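You operate a simulated robot arm through the tools that you are given. There is no shell and no other tool. Be economical: measure what you need, move in short steps, check, and stop when the job is done.

Carry out the task below with a simulated robot arm. There is one attempt and no reset: what you move stays moved.

TASK
Clamp the copper block in the vise, rub its tarnish off with the beige pad, then open the vise.
Fine: put the pad back where it lay; leave the block in the vise and the brass block alone.
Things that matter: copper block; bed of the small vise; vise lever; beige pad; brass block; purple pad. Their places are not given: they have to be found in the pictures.

It is judged by the outcome, as a careful person would: the job done as asked, and still so three seconds after it is handed in. It fails if anything else is knocked over, pushed out of place, dropped, spilled or broken.

THE ROBOT
A 6-joint arm with a two-finger parallel gripper, fixed in place. Base frame: the origin is at the foot of the arm, x ahead of it, y to its left, z up; the work surface is at about z = 81. Lengths are in cm, angles in degrees, forces in N, time in s.
With the tool pointing down near the work surface it reaches from about 24 to 64 cm from the base axis. Its first joint turns from -66.0 to 66.0 degrees. Payload 2.7 kg.
Tool frame: the origin (TCP) lies between the finger pads and is the grasp point; the fingertips stand 2.3 cm ahead of it; z points along the fingers, y is the line along which they close. The gripper opens to 9.4 cm. The fingers are 3.8 cm wide and 1 cm thick; the gripper's body (5.4 by 9.6 cm) begins 3.9 cm behind the TCP.
Orientation is that of the tool frame in the base frame, as a unit quaternion [x, y, z, w]. With the fingers straight down and closing along the base's y, the tool's x points along the base's -x, its y along +y and its z along -z.

THE INTERFACE
- The arm moves only by the tool jog_arm. Its argument "rows" is a list of rows, each an object of numbers (a shift or turn left out is 0, a gripper value left out holds the last): "rx", "ry", "rz": the turn, a rotation vector about the base's x, y, z in rad; "x", "y", "z": the shift along the base's x, y, z in cm; "hand": the finger opening in cm, from 0 to 9.4. In form: [{"rx": .., "ry": .., "rz": .., "x": .., "y": .., "z": .., "hand": ..}, ...]. A call has 1 to 8 rows; each row shifts and turns the commanded pose from where the row before left it. A row lasts 0.2 s, in which the tool goes at most 5 cm and 8.6 degrees; a call with a longer step from one row to the next is refused whole, and so is a gripper value outside its range. A pose out of reach is approached as far as the arm can. The call stops where the force on the tool passes 90 N (or 10 N more than at its start, if that is more) or the arm is blocked; 0.2 s more then pass. The fingers move at their own pace (about 4.5 cm/s each) and stop on an object; they squeeze with about 37 N. The grip force told is the motor's: it shows also when the fingers shut on nothing. Time passes only in rows, and 0.2 s behind the last, so rows that do not move let the fingers close. It gives the time, the measured TCP pose, the force on the tool (base axes), the opening and the grip force at its end, in the units of the frame above (readings bear some noise), and new pictures: "pictures" is both (left out), scene, wrist or none.
- Cameras (640 x 400 px; columns grow to the right, rows downward): "scene" is fixed at [6.91, -42.01, 142.52]; the picture's right is [0.85, -0.53, 0.00], its down [-0.19, -0.31, -0.93] and it looks along [0.49, 0.79, -0.37] (base axes); focal length 331 px, centre (320, 200). "wrist" rides on the gripper at [-3.9, 0, -4.4] in the tool frame; the picture's right is [0.00, -1.00, 0.00], its down [0.97, 0.00, -0.24] and it looks along [0.24, 0.00, 0.97] (tool axes); focal length 218 px, centre (320, 200).
- point_at(camera, pixels): for up to 12 pixels [column, row] of the newest picture of that camera ("zoom" is the newest enlarged one), the place [x, y, z] in the base frame of the surface seen there, good to about 0.3 cm. No time passes.
- zoom(camera, box): a new picture of the part [left, top, right, bottom] of that camera's present view, enlarged. No time passes.
- hand_in(): hands the job in; it is judged then, once.

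Work in short steps. Measure before you move; look again where a grasp or a placing could have gone wrong, and mend it. You have 80 turns and 120 pictures in all, the two below and enlarged ones among them. Open the gripper and draw the arm clear of the work before you hand the job in, unless the task says otherwise; then end with one line.

The tools are called after ">>>" as name(argument=value, ...) on one line, values as JSON. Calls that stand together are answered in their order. jog_arm: Moves the arm, as the interface text tells. Its arguments: {"type":"object","properties":{"rows":{"type":"array","items":{"type":"object","properties":{"rx":{"type":"number"},"ry":{"type":"number"},"rz":{"type":"number"},"x":{"type":"number"},"y":{"type":"number"},"z":{"type":"number"},"hand":{"type":"number"}}}},"pictures":{"type":"string","enum":["both","scene","wrist","none"]}},"required":["rows"]} The other tools are called the same way: point_at (camera, pixels) gives the place of the surface under pixels of a picture; zoom (camera, box) takes an enlarged picture of a part of a camera's view; hand_in () hands the job in.

At the start:

```text
clock: 0.0
eef_pos: [38.7, 17.23, 122.27]
tcp_rot: [0.0, 1.0, -0.001, 0.0]
force: [-0.3, -0.1, -0.2]
opening: 9.39
gripper_force: 0.1
```

scene: 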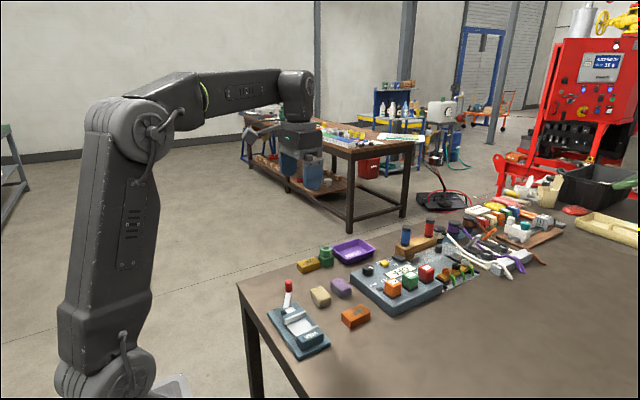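
wrist: 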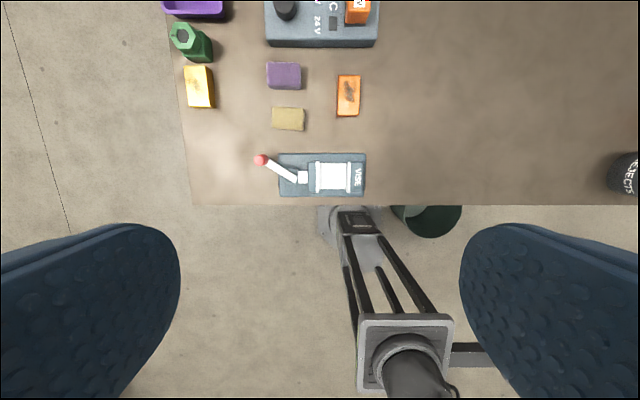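

The wrist view shows the vise (~320,175), copper block (348,95), beige pad (288,118), purple pad and brass block. I enlarge both views to see details.

>>> zoom(camera="scene", box=[240, 230, 400, 360])

>>> zoom(camera="wrist", box=[160, 40, 400, 210])

>>> point_at(camera="wrist", pixels=[[348, 95], [341, 76], [360, 76], [337, 114], [358, 115], [288, 118], [272, 108], [304, 130], [262, 160], [303, 177], [333, 177], [357, 177]])

```text
3.08 times, centred on (320, 295) of scene
```

zoom: 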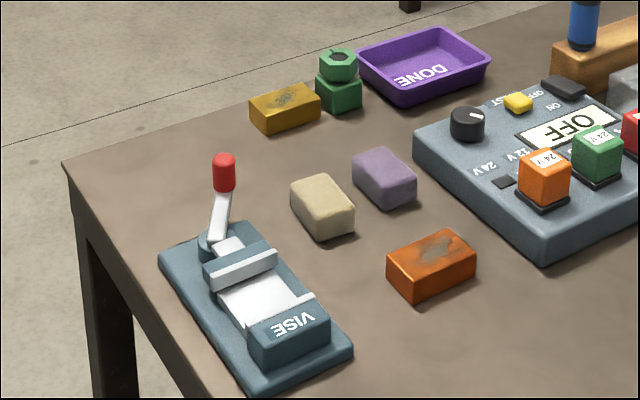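

```text
2.35 times, centred on (280, 125) of wrist
```

zoom: 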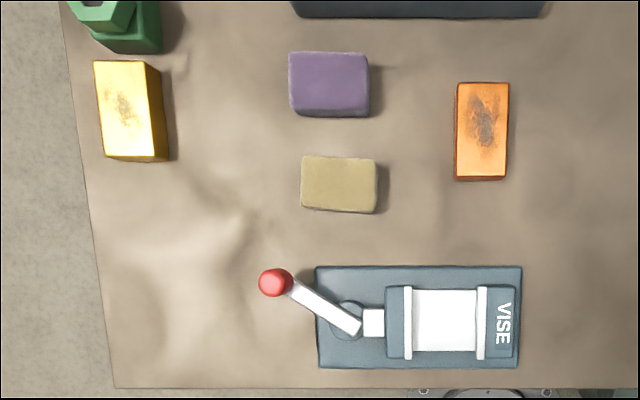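

```text
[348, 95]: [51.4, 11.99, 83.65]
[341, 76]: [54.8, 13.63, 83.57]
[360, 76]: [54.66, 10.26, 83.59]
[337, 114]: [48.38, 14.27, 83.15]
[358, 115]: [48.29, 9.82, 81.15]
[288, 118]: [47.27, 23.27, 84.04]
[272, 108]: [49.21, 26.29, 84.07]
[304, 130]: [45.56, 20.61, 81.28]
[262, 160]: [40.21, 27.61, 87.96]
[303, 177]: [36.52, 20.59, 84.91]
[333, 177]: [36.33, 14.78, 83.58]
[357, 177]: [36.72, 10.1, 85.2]
```

The copper block's long axis runs along x and the jaws close along y, so I will grip it by its long ends (closing along x). First I measure the vise and the block more closely.

>>> point_at(camera="zoom", pixels=[[415, 320], [474, 320], [445, 295], [445, 347], [396, 320], [408, 320], [481, 320], [500, 360], [396, 290], [396, 356], [330, 285], [374, 322]])

>>> point_at(camera="zoom", pixels=[[460, 86], [505, 86], [458, 174], [503, 174], [275, 283], [300, 290], [350, 325], [306, 160], [372, 162], [304, 205], [372, 208], [339, 184]])

>>> point_at(camera="scene", pixels=[[288, 286], [289, 280], [288, 292], [297, 287], [294, 300], [302, 315], [355, 315]])

```text
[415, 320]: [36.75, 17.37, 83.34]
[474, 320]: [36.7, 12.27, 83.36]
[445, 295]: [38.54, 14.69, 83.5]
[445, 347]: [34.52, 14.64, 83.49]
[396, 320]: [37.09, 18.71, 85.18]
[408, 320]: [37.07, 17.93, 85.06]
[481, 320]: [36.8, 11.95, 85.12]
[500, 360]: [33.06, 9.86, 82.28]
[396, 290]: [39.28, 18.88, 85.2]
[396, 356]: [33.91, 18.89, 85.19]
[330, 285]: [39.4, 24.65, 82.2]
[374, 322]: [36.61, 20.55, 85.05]
```

```text
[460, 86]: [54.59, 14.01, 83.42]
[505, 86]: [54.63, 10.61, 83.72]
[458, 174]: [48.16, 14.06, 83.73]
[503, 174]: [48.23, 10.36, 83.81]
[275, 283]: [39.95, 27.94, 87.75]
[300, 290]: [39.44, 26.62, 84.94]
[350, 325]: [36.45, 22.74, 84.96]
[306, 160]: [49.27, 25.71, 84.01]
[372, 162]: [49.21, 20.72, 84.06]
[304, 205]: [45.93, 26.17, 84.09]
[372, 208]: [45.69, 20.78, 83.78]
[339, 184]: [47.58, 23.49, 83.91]
```

```text
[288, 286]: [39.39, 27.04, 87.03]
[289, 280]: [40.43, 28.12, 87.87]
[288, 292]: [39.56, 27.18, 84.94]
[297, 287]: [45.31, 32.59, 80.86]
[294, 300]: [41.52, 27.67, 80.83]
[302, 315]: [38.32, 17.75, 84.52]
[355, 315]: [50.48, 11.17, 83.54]
```

The block is centred at about (51.4, 12.3) and the vise bed at (36.6, 14.8, z 83.4). I turn the tool 90° and move above the block.

>>> jog_arm(rows=[{"rz": -0.1428, "x": 1.155, "y": -0.448, "z": -2.4, "hand": 9.4}, {"rz": -0.1428, "x": 1.155, "y": -0.448, "z": -2.4}, {"rz": -0.1428, "x": 1.155, "y": -0.448, "z": -2.4}, {"rz": -0.1428, "x": 1.155, "y": -0.448, "z": -2.4}, {"rz": -0.1428, "x": 1.155, "y": -0.448, "z": -2.4}, {"rz": -0.1428, "x": 1.155, "y": -0.448, "z": -2.4}], pictures="none")

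>>> jog_arm(rows=[{"rz": -0.1428, "x": 1.155, "y": -0.448, "z": -2.4}, {"rz": -0.1428, "x": 1.155, "y": -0.448, "z": -2.4}, {"rz": -0.1428, "x": 1.155, "y": -0.448, "z": -2.4}, {"rz": -0.1428, "x": 1.155, "y": -0.448, "z": -2.4}, {"rz": -0.1428, "x": 1.155, "y": -0.448, "z": -2.4}, {}])

```text
clock: 1.4
eef_pos: [45.67, 14.56, 107.87]
tcp_rot: [0.417, 0.909, -0.001, 0.0]
force: [-0.3, 0.4, -0.8]
opening: 9.38
gripper_force: 0.1
```

```text
clock: 2.8
eef_pos: [51.63, 12.35, 96.01]
tcp_rot: [0.708, 0.706, 0.0, 0.0]
force: [0.0, -0.5, -0.4]
opening: 9.39
gripper_force: 0.1
```

scene: 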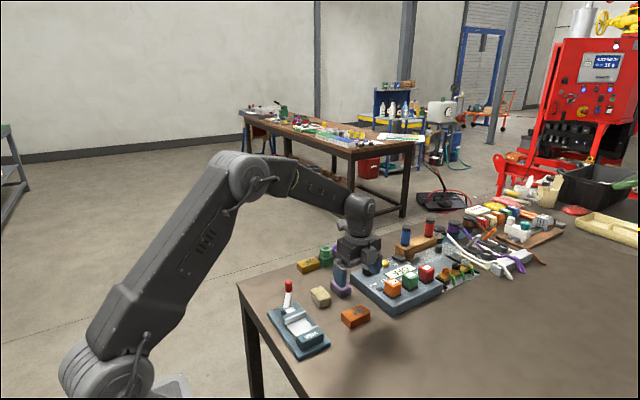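
wrist: 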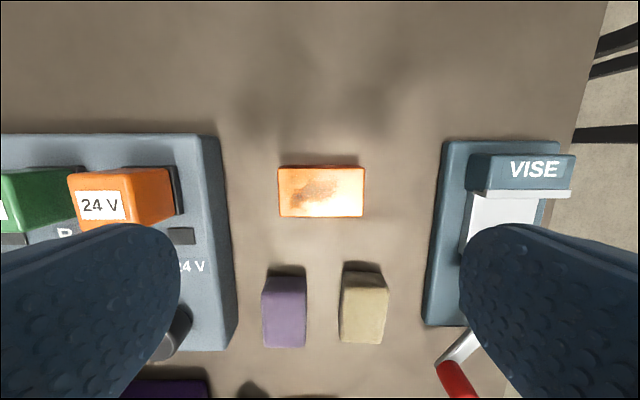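

The block is centred between the fingers. I check the clearance to the power supply and the block's ends.

>>> point_at(camera="wrist", pixels=[[232, 260], [215, 160], [281, 190], [361, 190], [320, 172], [320, 212], [281, 171], [361, 171], [430, 250]])

```text
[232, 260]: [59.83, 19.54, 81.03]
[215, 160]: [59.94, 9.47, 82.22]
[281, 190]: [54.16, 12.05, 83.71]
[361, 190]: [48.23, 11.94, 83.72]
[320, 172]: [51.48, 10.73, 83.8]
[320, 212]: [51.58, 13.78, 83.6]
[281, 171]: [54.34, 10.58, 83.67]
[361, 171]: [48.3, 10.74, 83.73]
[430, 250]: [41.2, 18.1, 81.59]
```

>>> jog_arm(rows=[{"x": -0.2, "y": -0.1, "z": -3}, {"z": -3}, {"z": -3}, {"z": -2}, {"z": -1.1}, {}], pictures="none")

>>> jog_arm(rows=[{"hand": 5.5}, {}, {}, {}])

```text
clock: 4.2
eef_pos: [51.38, 12.28, 83.74]
tcp_rot: [0.707, 0.707, 0.001, 0.0]
force: [0.4, 0.3, 0.0]
opening: 9.42
gripper_force: 0.1
```

```text
clock: 5.2
eef_pos: [51.55, 12.31, 83.84]
tcp_rot: [0.707, 0.707, -0.001, 0.001]
force: [-0.1, 0.4, 0.2]
opening: 6.81
gripper_force: 37.1
```

scene: 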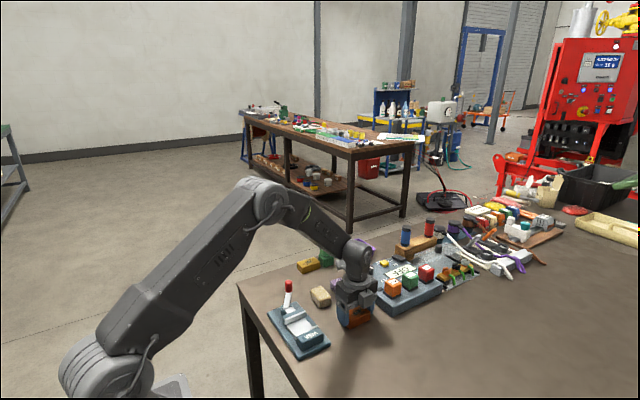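
wrist: 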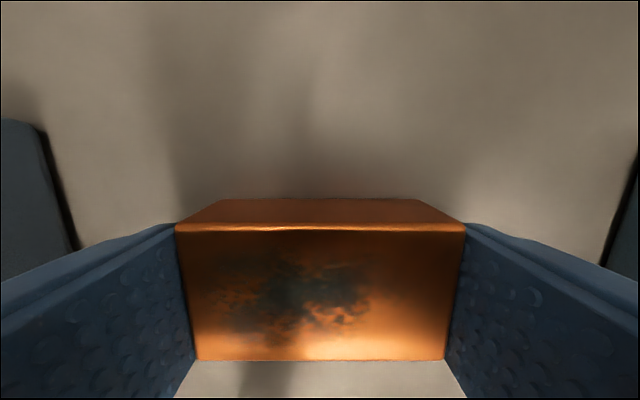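

Gripped firmly at 6.8 cm. I lift and carry it above the vise.

>>> jog_arm(rows=[{"z": 3}, {"z": 4}, {"z": 3}, {"x": -4, "y": 0.5}, {"x": -4, "y": 0.6}, {"x": -4, "y": 0.5}, {"x": -2.9, "y": 0.5}, {}])

```text
clock: 7.0
eef_pos: [36.42, 14.18, 93.52]
tcp_rot: [0.708, 0.706, 0.0, 0.0]
force: [-0.3, -0.2, -3.0]
opening: 6.79
gripper_force: 37.6
```

scene: 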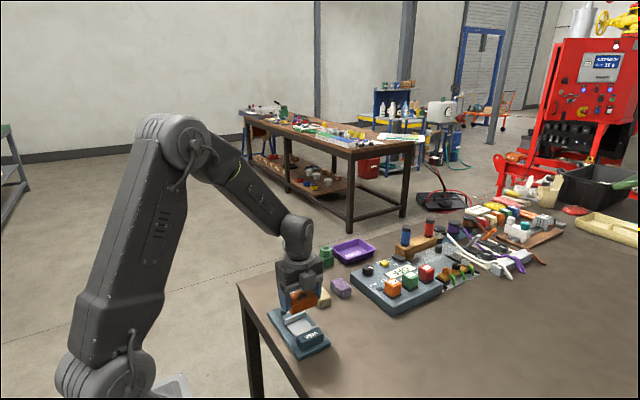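
wrist: 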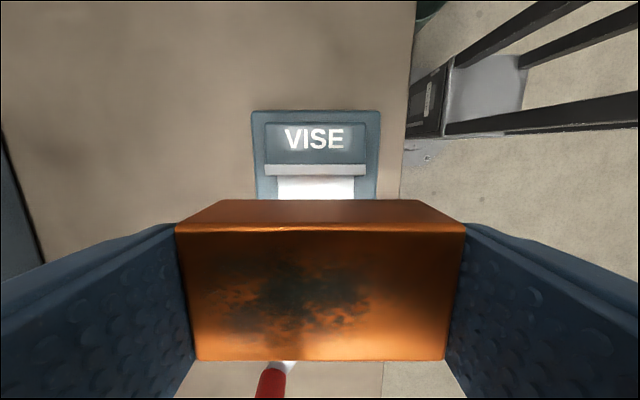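

Aligned. I lower toward the bed (contact expected at TCP z ≈ 86.3).

>>> jog_arm(rows=[{"x": 0.15, "y": 0.2, "z": -2.5}, {"z": -2.5}, {"z": -1.2}, {"z": -0.6}, {"z": -0.3}, {}])

```text
clock: 8.4
eef_pos: [36.53, 14.61, 86.62]
tcp_rot: [0.707, 0.707, 0.0, 0.0]
force: [0.7, -0.6, -3.1]
opening: 6.81
gripper_force: 36.5
```

scene: 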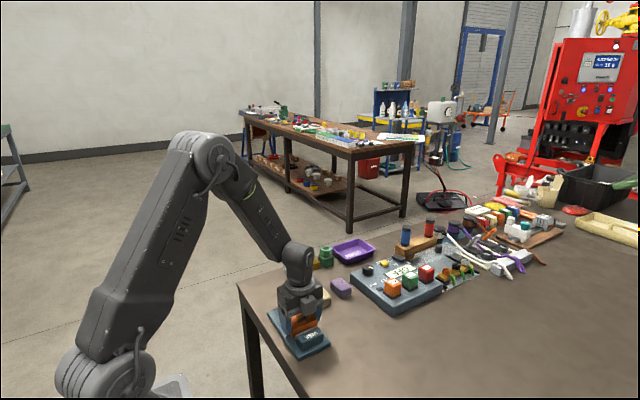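
wrist: 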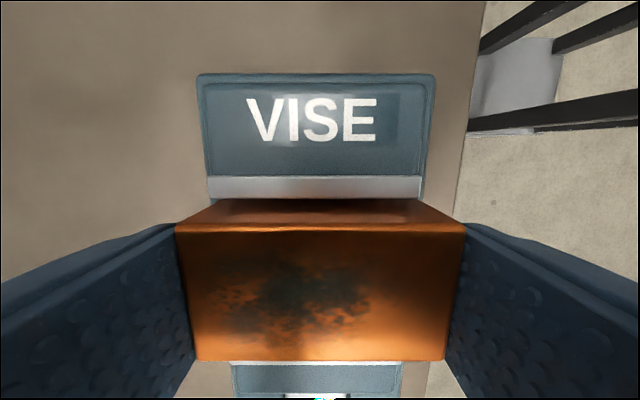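

>>> jog_arm(rows=[{"z": -0.15}, {"z": -0.1}, {}], pictures="none")

```text
clock: 9.2
eef_pos: [36.51, 14.5, 86.52]
tcp_rot: [0.706, 0.708, -0.001, 0.0]
force: [0.4, -0.6, -3.5]
opening: 6.79
gripper_force: 36.9
```

>>> jog_arm(rows=[{"z": -0.15}, {"z": -0.1}, {}], pictures="none")

```text
clock: 10.0
eef_pos: [36.41, 14.45, 86.2]
tcp_rot: [0.707, 0.707, 0.001, 0.0]
force: [-0.9, -0.7, -3.3]
opening: 6.79
gripper_force: 37.0
```

>>> jog_arm(rows=[{"z": -0.1}, {"z": -0.1}, {}], pictures="none")

```text
clock: 10.8
eef_pos: [36.48, 14.68, 85.97]
tcp_rot: [0.707, 0.707, 0.001, 0.0]
force: [-8.6, -2.0, 23.6]
opening: 6.8
gripper_force: 37.1
```

Contact with the bed (23 N). I ease up slightly, open, and rise.

>>> jog_arm(rows=[{"z": 0.1}, {"hand": 9.0}, {}, {}, {}, {"z": 2}, {"z": 4}, {"z": 4}])

```text
clock: 12.6
eef_pos: [36.78, 14.47, 95.99]
tcp_rot: [0.707, 0.707, 0.0, 0.0]
force: [-0.3, -0.5, -0.7]
opening: 9.0
gripper_force: 0.1
```

scene: 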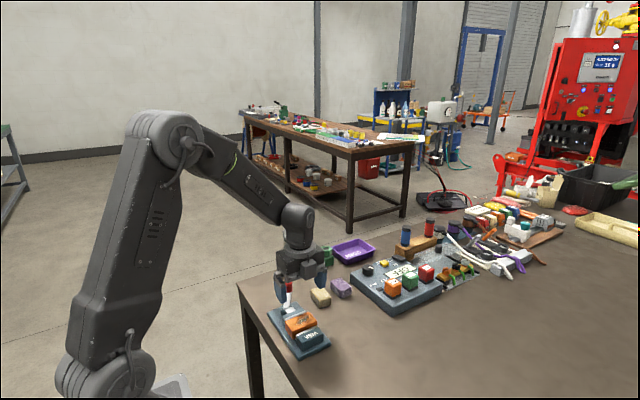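
wrist: 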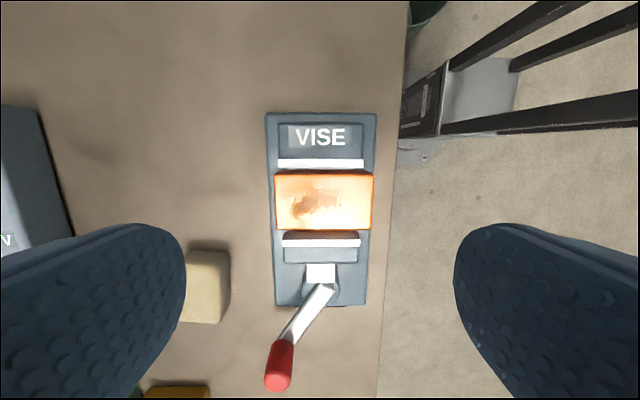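

The block sits between the jaws. Now I study the lever.

>>> zoom(camera="wrist", box=[240, 220, 400, 400])

>>> point_at(camera="wrist", pixels=[[278, 382], [280, 360], [285, 345], [292, 334], [305, 315], [320, 290], [320, 275], [320, 304], [276, 304], [320, 242], [322, 200]])

>>> zoom(camera="scene", box=[255, 265, 345, 365])

```text
2.22 times, centred on (320, 310) of wrist
```

zoom: 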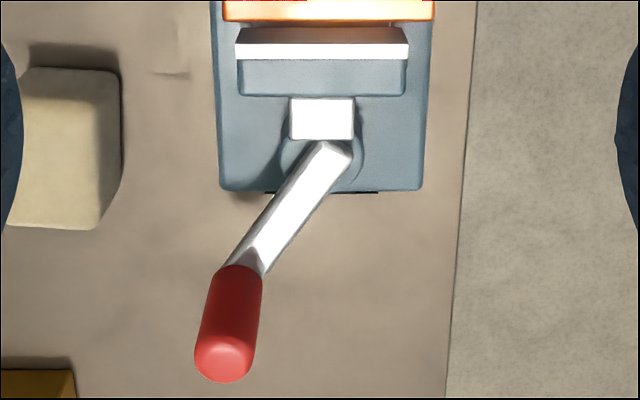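

```text
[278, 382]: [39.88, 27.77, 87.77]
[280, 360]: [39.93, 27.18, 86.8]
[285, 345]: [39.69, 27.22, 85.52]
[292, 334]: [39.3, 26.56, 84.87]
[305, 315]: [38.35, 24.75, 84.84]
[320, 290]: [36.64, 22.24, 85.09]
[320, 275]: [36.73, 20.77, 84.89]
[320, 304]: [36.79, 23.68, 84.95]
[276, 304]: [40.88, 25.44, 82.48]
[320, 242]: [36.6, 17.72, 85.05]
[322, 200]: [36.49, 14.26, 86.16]
```

```text
4.00 times, centred on (300, 315) of scene
```

zoom: 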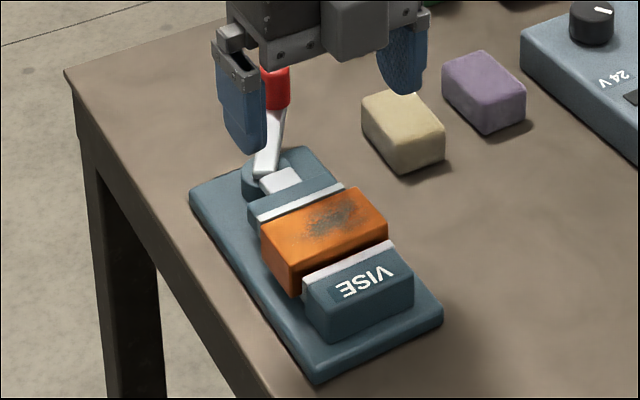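

The lever is flat, pivoting about z at ≈(36.5, 22.5), with an upright red grip at ≈(40.0, 27.7), z 85–88. I move over the grip with a half-open hand.

>>> jog_arm(rows=[{"x": 0.8, "y": 3.3, "hand": 5}, {"x": 0.8, "y": 3.3}, {"x": 0.8, "y": 3.3}, {"x": 0.75, "y": 3.3}, {"z": -2}, {"z": -1.5}, {}])

```text
clock: 14.2
eef_pos: [39.6, 27.98, 92.53]
tcp_rot: [0.707, 0.707, 0.0, 0.0]
force: [-0.4, 0.0, 0.7]
opening: 5.01
gripper_force: 0.0
```

scene: 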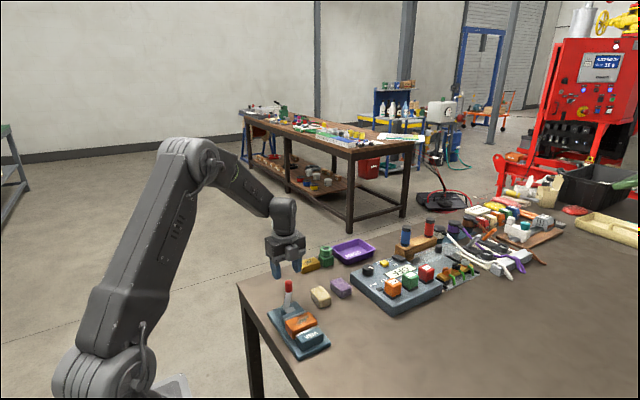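
wrist: 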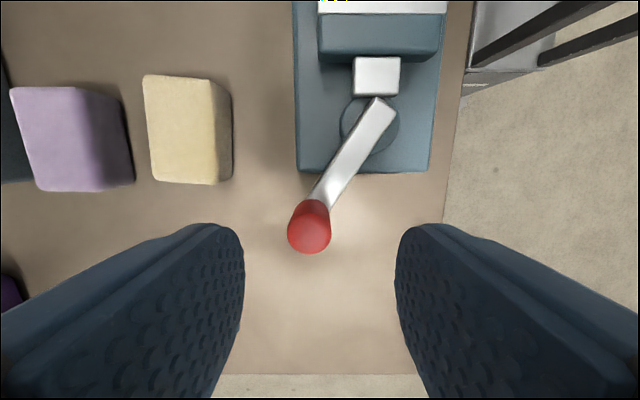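

>>> point_at(camera="wrist", pixels=[[310, 236], [310, 215], [296, 232], [326, 232]])

>>> jog_arm(rows=[{"x": 0.2, "z": -2}, {"z": -1.7}, {"z": -0.9}, {"hand": 0.5}, {}, {}, {}])

```text
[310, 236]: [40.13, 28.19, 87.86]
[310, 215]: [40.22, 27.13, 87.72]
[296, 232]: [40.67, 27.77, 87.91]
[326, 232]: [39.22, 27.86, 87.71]
```

```text
clock: 15.8
eef_pos: [39.87, 27.96, 87.81]
tcp_rot: [0.707, 0.707, 0.001, 0.0]
force: [5.2, 4.3, -3.4]
opening: 2.02
gripper_force: 45.0
```

scene: 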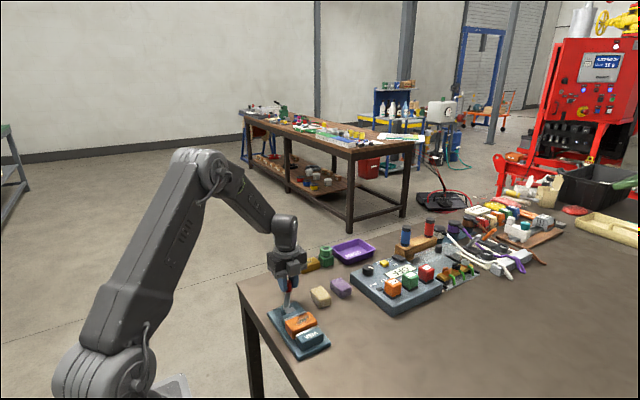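
wrist: 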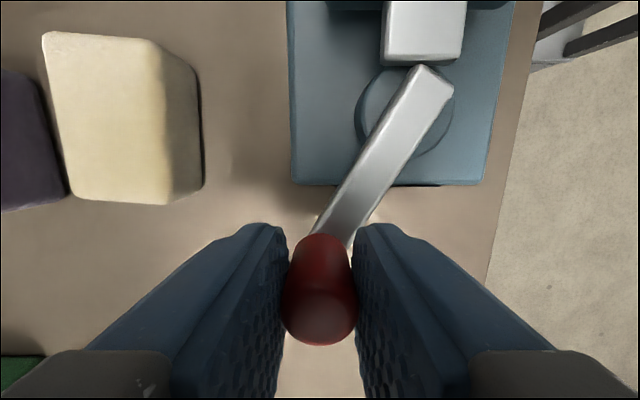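

Gripped the red handle (2.0 cm). I test a small swing toward −x along the arc about (36.6, 22.6).

>>> jog_arm(rows=[{"x": -0.45, "y": 0.27}, {"x": -0.47, "y": 0.22}, {}])

```text
clock: 16.6
eef_pos: [38.81, 28.26, 87.94]
tcp_rot: [0.707, 0.707, 0.0, 0.0]
force: [6.6, 4.5, -6.8]
opening: 1.98
gripper_force: 45.2
```

scene: 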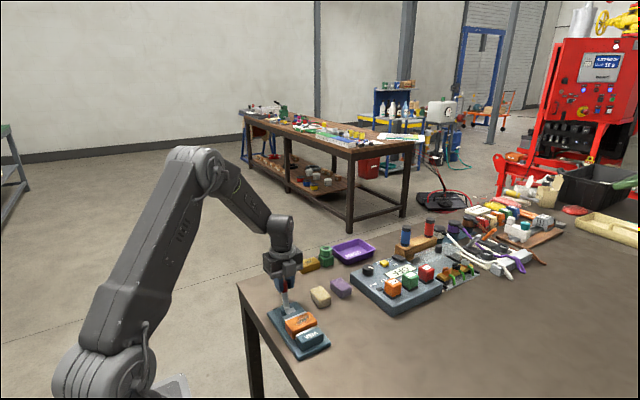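
wrist: 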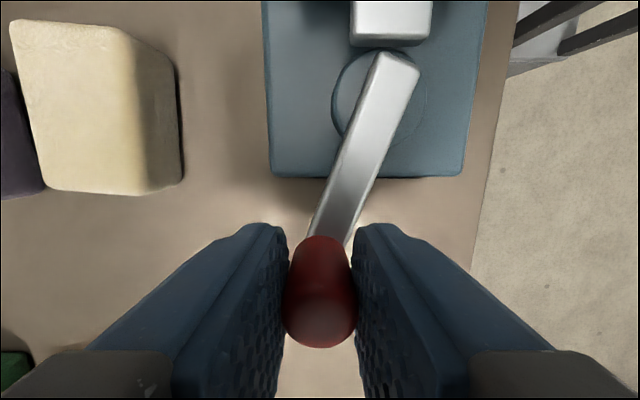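

The lever moves freely this way. I continue along the arc.

>>> jog_arm(rows=[{"x": -0.82, "y": 0.3}, {"x": -0.8, "y": 0.16}, {"x": -0.82, "y": 0.05}, {}])

```text
clock: 17.6
eef_pos: [36.38, 28.76, 88.09]
tcp_rot: [0.707, 0.708, 0.0, 0.0]
force: [3.8, -0.7, -4.5]
opening: 2.01
gripper_force: 45.2
```

scene: 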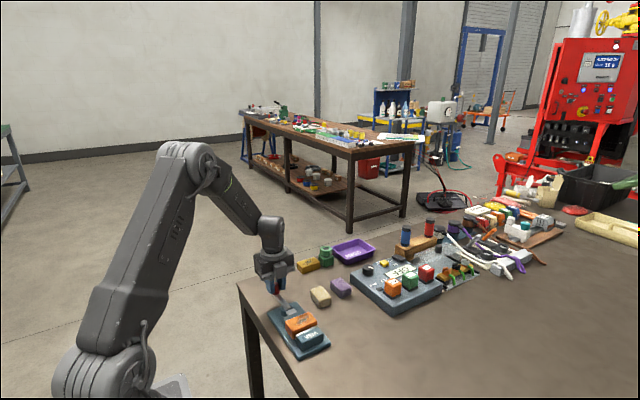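
wrist: 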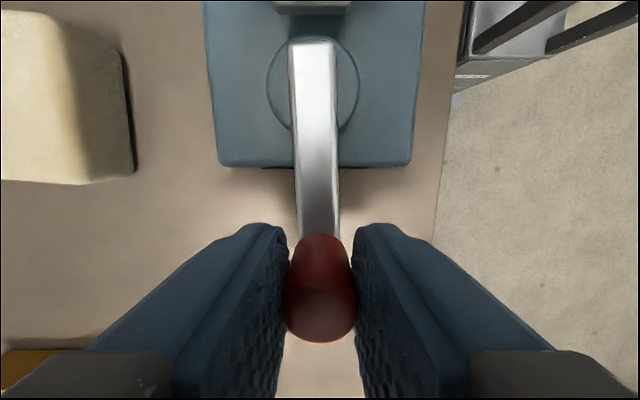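

The jaw link has moved toward the block, so this is the closing direction. Continuing.

>>> jog_arm(rows=[{"x": -0.82, "y": -0.05}, {"x": -0.8, "y": -0.16}, {"x": -0.77, "y": -0.27}, {}])

```text
clock: 18.6
eef_pos: [34.08, 28.38, 88.02]
tcp_rot: [0.707, 0.707, 0.0, -0.001]
force: [1.9, 1.1, -2.0]
opening: 2.03
gripper_force: 44.4
```

scene: 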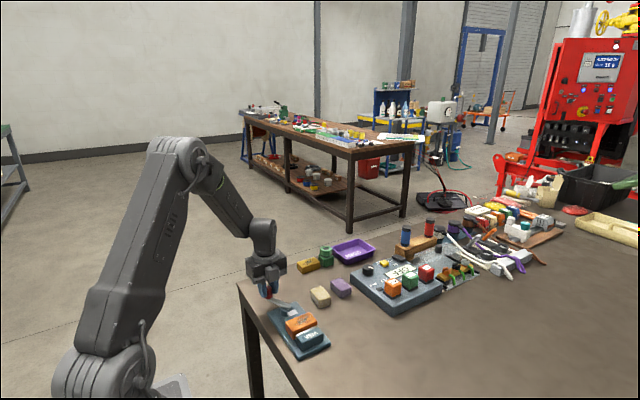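
wrist: 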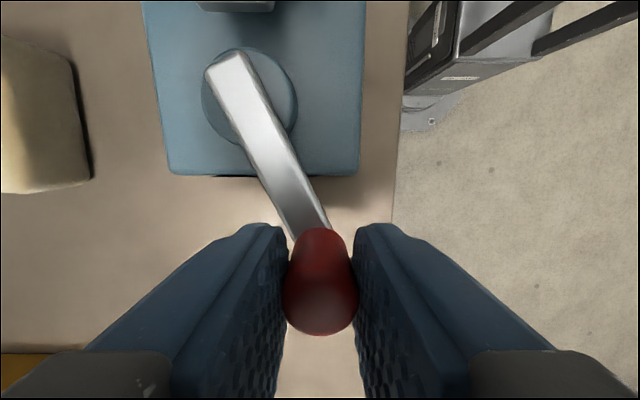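

>>> zoom(camera="scene", box=[255, 265, 345, 365])

>>> jog_arm(rows=[{"x": -0.73, "y": -0.36}, {"x": -0.68, "y": -0.45}, {}])

```text
4.00 times, centred on (300, 315) of scene
```

zoom: 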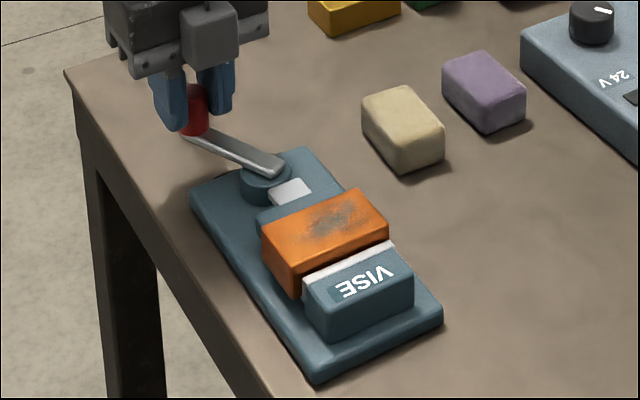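

```text
clock: 19.4
eef_pos: [33.2, 27.73, 88.18]
tcp_rot: [0.707, 0.707, 0.009, 0.0]
force: [41.2, 15.5, -18.4]
opening: 2.02
gripper_force: 44.8
```

scene: 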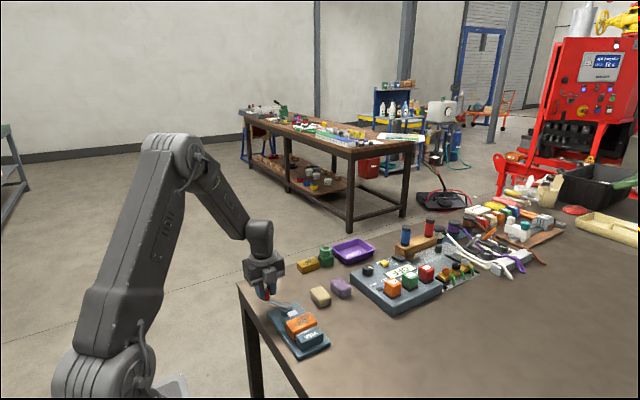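
wrist: 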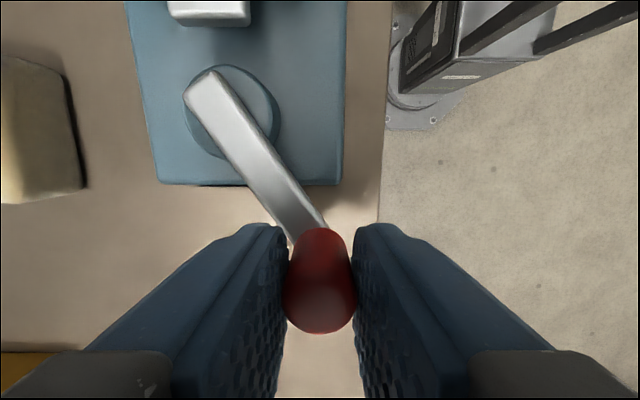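

Force rises to 41 N at about the mirrored angle: a stop or the clamp tightening. I look at the jaw.

>>> zoom(camera="scene", box=[265, 285, 345, 365])

>>> jog_arm(rows=[{"x": 0.3, "y": 0.2}, {}, {}], pictures="none")

```text
5.00 times, centred on (305, 325) of scene
```

zoom: 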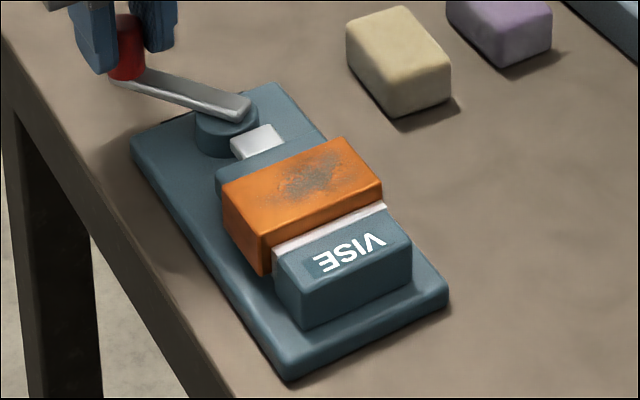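

```text
clock: 20.2
eef_pos: [33.3, 27.86, 88.15]
tcp_rot: [0.707, 0.707, 0.005, 0.0]
force: [30.7, 1.4, -3.6]
opening: 2.0
gripper_force: 44.6
```

The block is pressed flush against the fixed jaw: clamped. I relax the push, release the handle and rise to check that the lever stays.

>>> jog_arm(rows=[{"x": 0.2}, {"hand": 4.5}, {}, {}, {"z": 3}, {"z": 4}, {"z": 4}, {}])

```text
clock: 22.0
eef_pos: [33.15, 27.86, 99.09]
tcp_rot: [0.707, 0.708, 0.0, 0.0]
force: [-0.6, -0.8, 0.3]
opening: 4.49
gripper_force: 0.0
```

scene: 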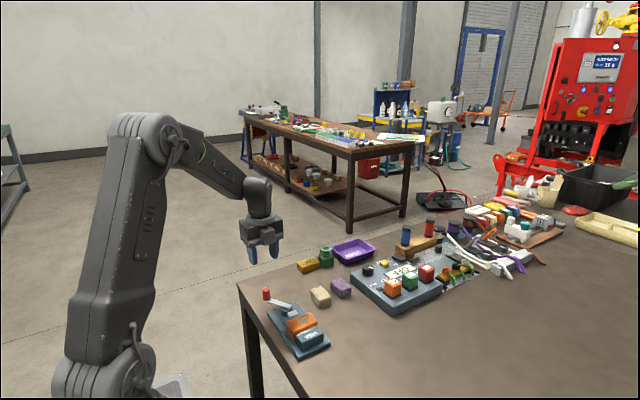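
wrist: 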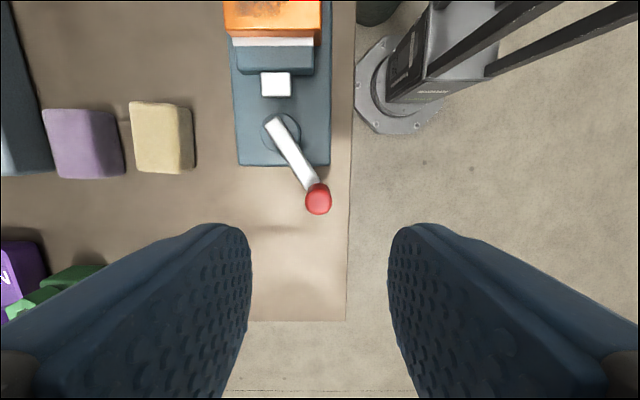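

The lever stays and the jaws hold. Next the beige pad: I measure it, the purple pad's near edge, and the block's new spot.

>>> jog_arm(rows=[{"x": 3.5, "y": -1.2, "hand": 6}, {"x": 3.6, "y": -1.2}, {"x": 3.6, "y": -1.2}, {"x": 3.5, "y": -0.8}, {}])

```text
clock: 23.2
eef_pos: [47.01, 23.42, 99.06]
tcp_rot: [0.707, 0.707, 0.0, 0.0]
force: [-1.0, -0.1, -0.5]
opening: 5.99
gripper_force: 0.1
```

scene: 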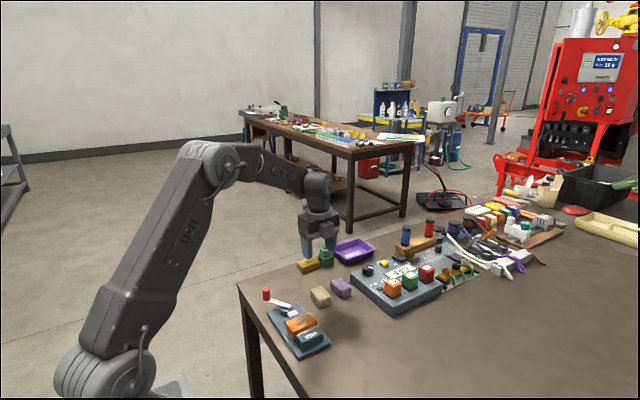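
wrist: 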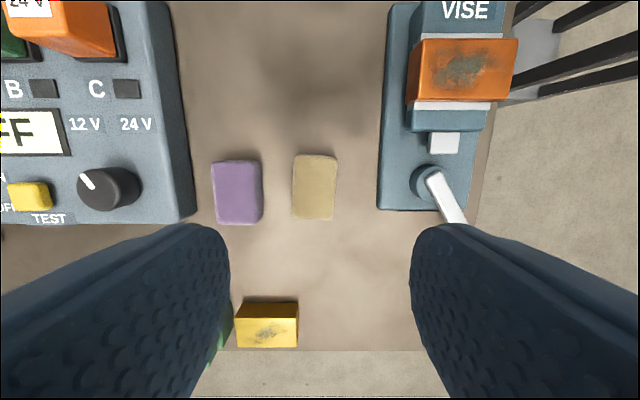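

>>> point_at(camera="wrist", pixels=[[297, 157], [335, 157], [294, 215], [332, 217], [315, 187], [260, 190], [260, 165], [264, 215], [411, 92], [509, 92], [516, 45], [418, 45]])

>>> zoom(camera="wrist", box=[200, 130, 360, 230])

>>> zoom(camera="scene", box=[265, 270, 365, 350])

```text
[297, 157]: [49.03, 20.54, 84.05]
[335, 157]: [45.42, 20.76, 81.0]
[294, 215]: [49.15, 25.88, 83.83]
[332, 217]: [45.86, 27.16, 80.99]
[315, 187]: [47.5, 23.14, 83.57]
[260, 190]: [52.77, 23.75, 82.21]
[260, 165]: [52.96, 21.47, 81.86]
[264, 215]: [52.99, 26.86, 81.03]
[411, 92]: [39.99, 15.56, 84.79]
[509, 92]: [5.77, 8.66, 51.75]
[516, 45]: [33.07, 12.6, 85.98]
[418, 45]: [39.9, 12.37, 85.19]
```

```text
4.00 times, centred on (280, 180) of wrist
```

zoom: 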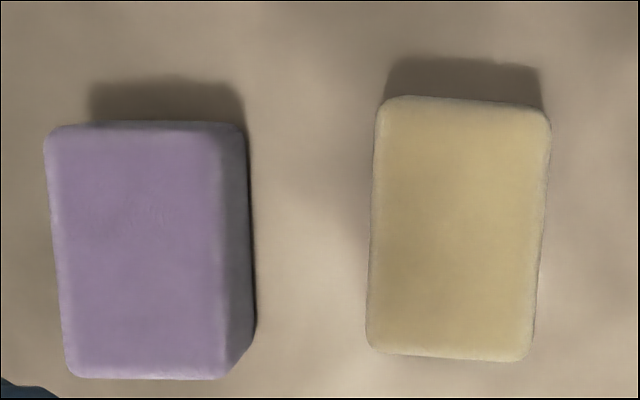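

```text
5.00 times, centred on (315, 310) of scene
```

zoom: 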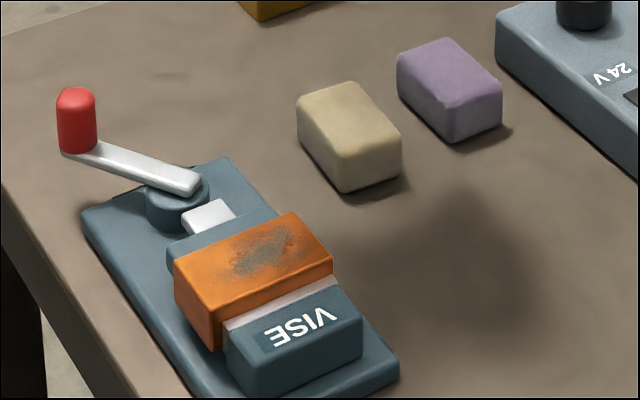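

The pad is centred at about (47.5, 23.2), turned about −3.7°, with about 3.5 cm to the purple pad. I align and descend to grip its upper half.

>>> jog_arm(rows=[{"x": 0.45, "y": -0.2, "rz": -0.065, "z": -3}, {"z": -3.5}, {"z": -3}, {}], pictures="wrist")

```text
clock: 24.2
eef_pos: [47.7, 23.34, 89.2]
tcp_rot: [0.73, 0.683, 0.0, 0.0]
force: [0.4, 0.1, 0.0]
opening: 6.0
gripper_force: 0.1
```

wrist: 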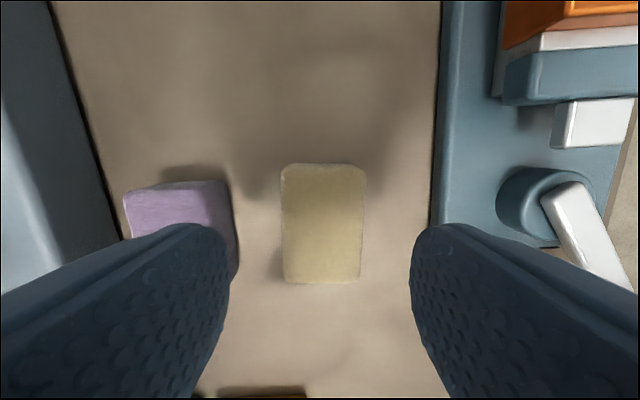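

>>> jog_arm(rows=[{"z": -2.2}, {"z": -1.5}, {"z": -0.8}, {}], pictures="wrist")

>>> jog_arm(rows=[{"hand": 2}, {}, {}, {}, {}])

```text
clock: 25.2
eef_pos: [47.85, 23.07, 84.87]
tcp_rot: [0.73, 0.683, 0.0, 0.0]
force: [-0.4, -0.5, -0.4]
opening: 6.0
gripper_force: 0.1
```

wrist: 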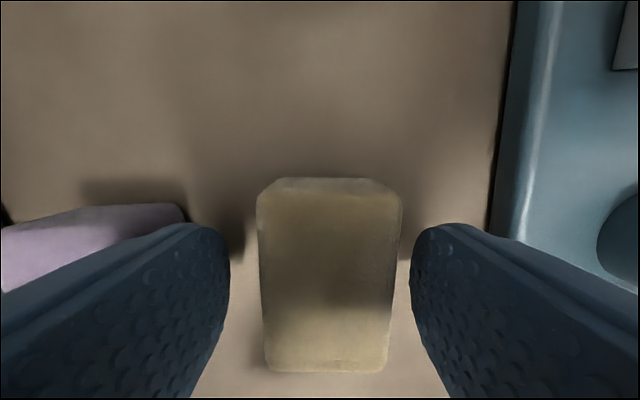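

```text
clock: 26.4
eef_pos: [47.73, 23.06, 84.84]
tcp_rot: [0.729, 0.684, 0.0, -0.001]
force: [-0.1, -0.4, 0.0]
opening: 3.89
gripper_force: 36.8
```

scene: 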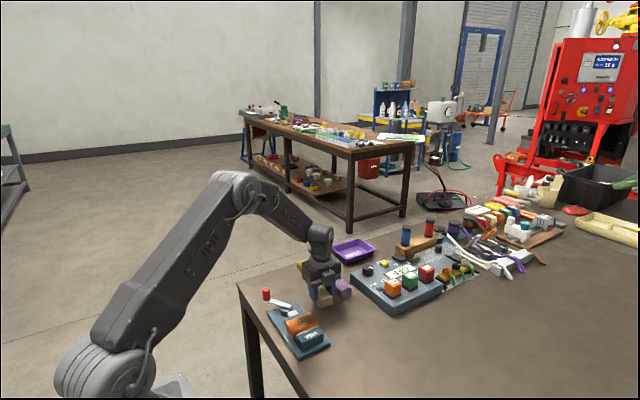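
wrist: 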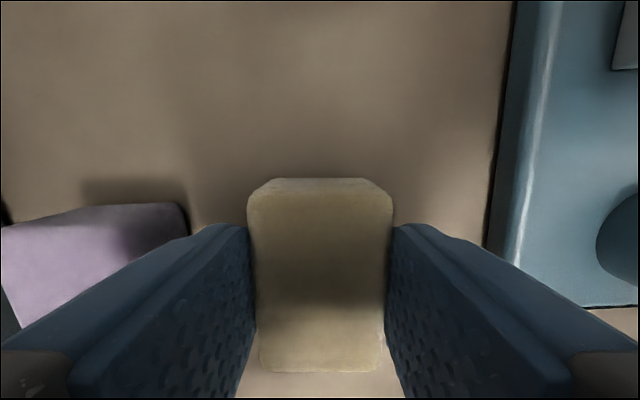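

Pad gripped (3.9 cm). Lift and carry it above the block at ≈(36.5, 13.9).

>>> jog_arm(rows=[{"z": 2}, {"z": 4}, {"z": 3}, {"x": -2.8, "y": -2.3}, {"x": -2.8, "y": -2.3}, {"x": -2.8, "y": -2.3}, {"x": -2.8, "y": -2.3}, {}])

```text
clock: 28.2
eef_pos: [36.4, 13.76, 94.04]
tcp_rot: [0.729, 0.684, 0.0, 0.001]
force: [0.0, 0.2, 0.3]
opening: 3.88
gripper_force: 37.3
```

scene: 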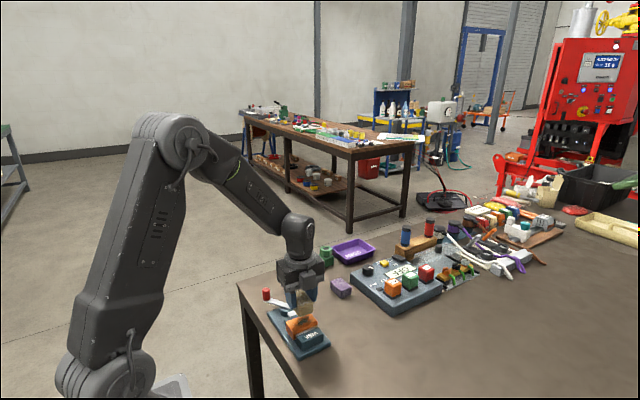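
wrist: 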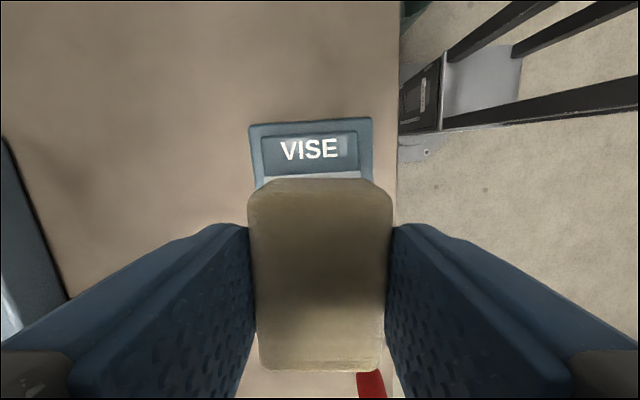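

>>> jog_arm(rows=[{"z": -2}, {"z": -1.3}, {"z": -0.3}, {"z": -0.2}, {}], pictures="none")

```text
clock: 29.4
eef_pos: [36.57, 13.84, 90.16]
tcp_rot: [0.729, 0.684, 0.0, 0.0]
force: [-0.7, -0.2, -1.8]
opening: 3.9
gripper_force: 36.7
```

>>> jog_arm(rows=[{"z": -0.15}, {"z": -0.1}, {}], pictures="none")

```text
clock: 30.2
eef_pos: [36.54, 13.92, 89.93]
tcp_rot: [0.729, 0.684, 0.0, 0.0]
force: [-0.2, 0.2, -0.3]
opening: 3.89
gripper_force: 36.9
```

>>> jog_arm(rows=[{"z": -0.15}, {"z": -0.1}, {}], pictures="none")

```text
clock: 31.0
eef_pos: [36.52, 13.85, 89.75]
tcp_rot: [0.73, 0.684, 0.001, 0.0]
force: [-10.2, -1.8, 30.5]
opening: 3.87
gripper_force: 36.9
```

Contact at 30 N. I ease to a lighter press and rub back and forth along x.

>>> jog_arm(rows=[{"z": 0.05, "x": 1}, {"x": 0.8}, {"x": -1.2}, {"x": -1.2}, {"x": -1.2}, {"x": 1.0}, {"x": 0.8}, {}])

```text
clock: 32.8
eef_pos: [36.47, 13.84, 89.75]
tcp_rot: [0.729, 0.684, 0.0, 0.0]
force: [-1.8, 0.3, 5.4]
opening: 3.91
gripper_force: 37.5
```

scene: 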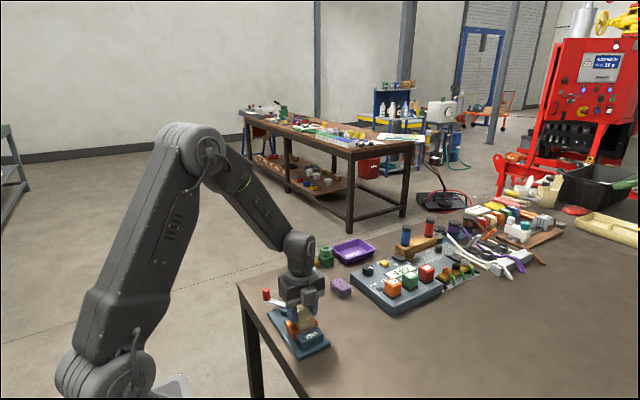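
wrist: 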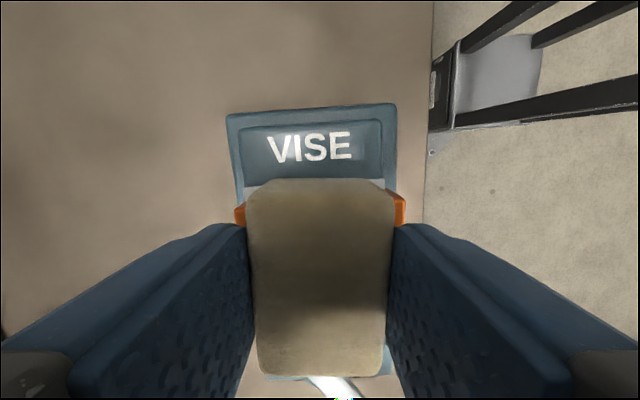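

Light contact (5 N), pad stable. I press a little more and do more strokes.

>>> jog_arm(rows=[{"z": -0.07, "x": 1}, {"x": 1}, {"x": -1.3}, {"x": -1.3}, {"x": -1.4}, {"x": 1.3}, {"x": 1.3}, {"x": 1.2}], pictures="none")

>>> jog_arm(rows=[{"x": -1.2}, {"x": -1.3}, {"x": -1.3}, {"x": 1.3}, {"x": 1.3}, {"x": -0.6}, {}], pictures="none")

```text
clock: 34.6
eef_pos: [38.51, 13.88, 89.71]
tcp_rot: [0.729, 0.685, 0.0, -0.001]
force: [-3.1, 0.6, 7.3]
opening: 3.9
gripper_force: 36.8
```

```text
clock: 36.2
eef_pos: [36.74, 13.91, 89.74]
tcp_rot: [0.73, 0.684, 0.002, 0.001]
force: [4.7, -0.5, 9.4]
opening: 3.86
gripper_force: 37.2
```

>>> jog_arm(rows=[{"z": 3}, {"z": 3}, {"z": 1, "y": 4}, {"y": 4}, {}])

>>> zoom(camera="scene", box=[265, 285, 345, 365])

```text
clock: 37.4
eef_pos: [36.86, 21.83, 96.82]
tcp_rot: [0.73, 0.684, 0.001, 0.0]
force: [0.2, -0.4, 0.2]
opening: 3.86
gripper_force: 36.5
```

scene: 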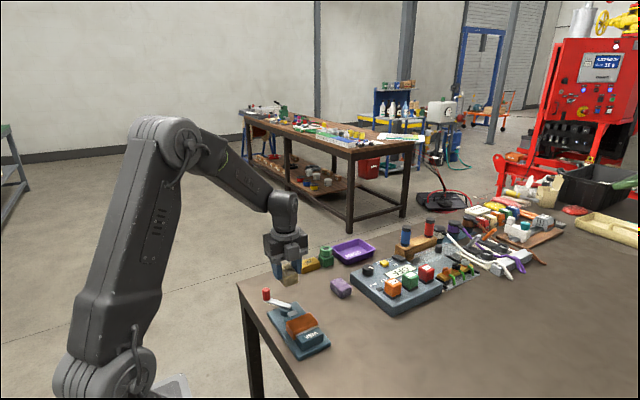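
wrist: 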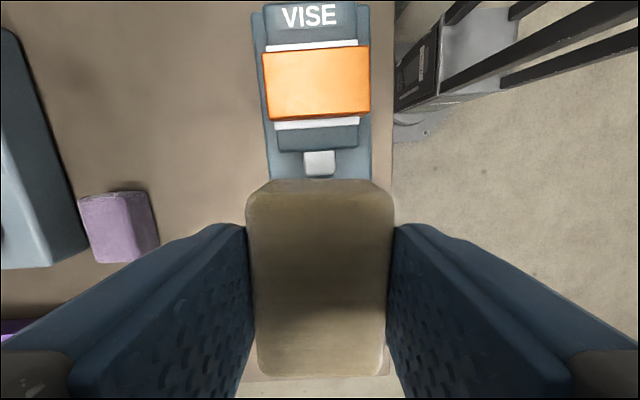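

```text
5.00 times, centred on (305, 325) of scene
```

zoom: 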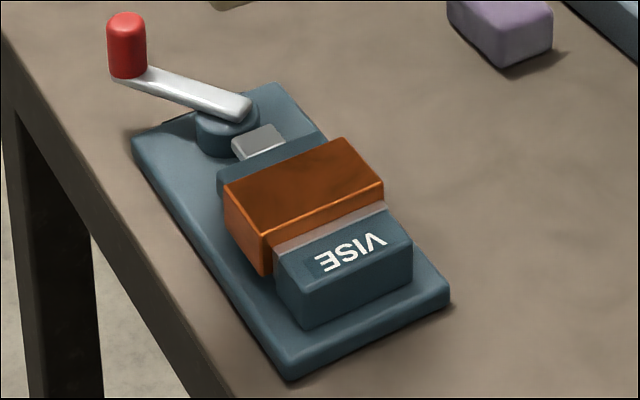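

The tarnish is gone. I carry the pad back over the spot where it lay (TCP ≈ (47.5, 23.05)).

>>> jog_arm(rows=[{"x": 3.7, "y": 0.4}, {"x": 3.7, "y": 0.4}, {"x": 3.6, "y": 0.4}, {"z": -4}, {"z": -4}, {"z": -2.5}, {}])

```text
clock: 39.0
eef_pos: [47.55, 23.01, 86.28]
tcp_rot: [0.729, 0.684, 0.0, 0.001]
force: [0.1, -0.5, -1.2]
opening: 3.89
gripper_force: 36.9
```

scene: 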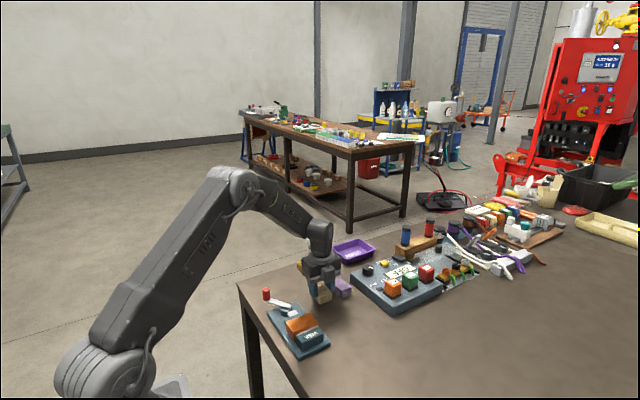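
wrist: 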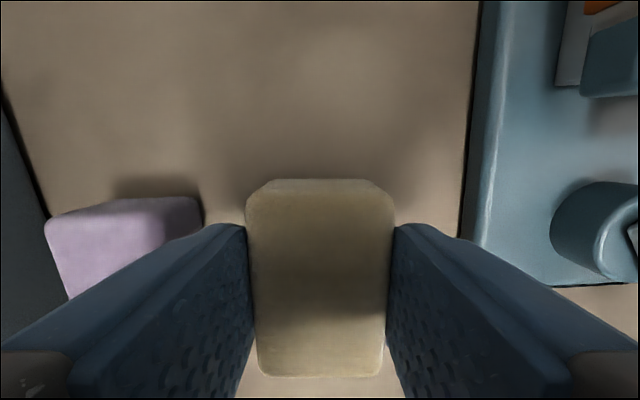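

>>> jog_arm(rows=[{"z": -0.6}, {"z": -0.4}, {"z": -0.15}, {}], pictures="none")

```text
clock: 40.0
eef_pos: [47.62, 23.08, 85.1]
tcp_rot: [0.73, 0.684, 0.001, 0.0]
force: [-0.4, -0.6, -1.0]
opening: 3.89
gripper_force: 36.5
```

>>> jog_arm(rows=[{"z": -0.12}, {"z": -0.08}, {}], pictures="none")

```text
clock: 40.8
eef_pos: [47.69, 23.16, 84.92]
tcp_rot: [0.729, 0.684, 0.0, 0.0]
force: [0.9, -0.9, 0.3]
opening: 3.89
gripper_force: 36.0
```

>>> jog_arm(rows=[{"z": -0.1}, {}], pictures="none")

```text
clock: 41.4
eef_pos: [47.64, 23.21, 84.78]
tcp_rot: [0.729, 0.684, 0.001, -0.001]
force: [0.2, -0.4, -0.8]
opening: 3.87
gripper_force: 36.7
```

>>> jog_arm(rows=[{"z": -0.1}, {}], pictures="none")

```text
clock: 42.0
eef_pos: [47.61, 23.01, 84.68]
tcp_rot: [0.73, 0.684, 0.002, -0.001]
force: [-2.0, 1.6, 4.3]
opening: 3.89
gripper_force: 36.8
```

Touching the table (4 N). I open and rise.

>>> jog_arm(rows=[{"hand": 6}, {}, {}, {"z": 3}, {"z": 4}, {"z": 4}, {"z": 3.3}, {}])

```text
clock: 43.8
eef_pos: [47.75, 22.99, 99.04]
tcp_rot: [0.73, 0.683, 0.0, 0.001]
force: [-0.2, -0.7, 0.3]
opening: 6.04
gripper_force: 0.1
```

scene: 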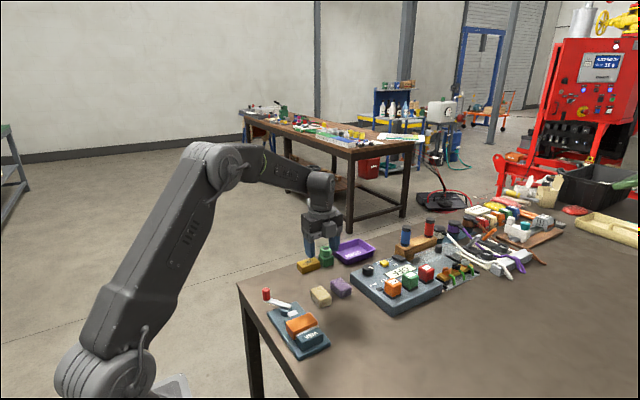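
wrist: 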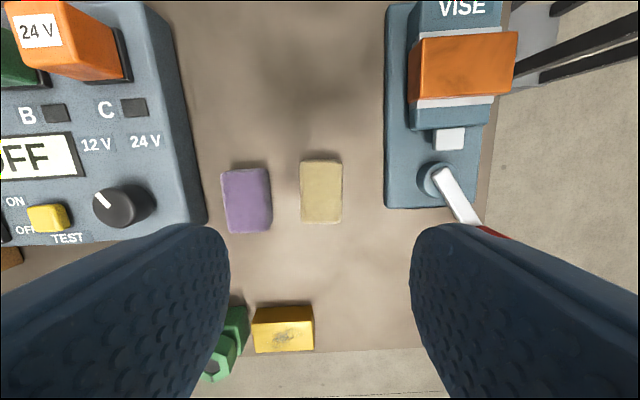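

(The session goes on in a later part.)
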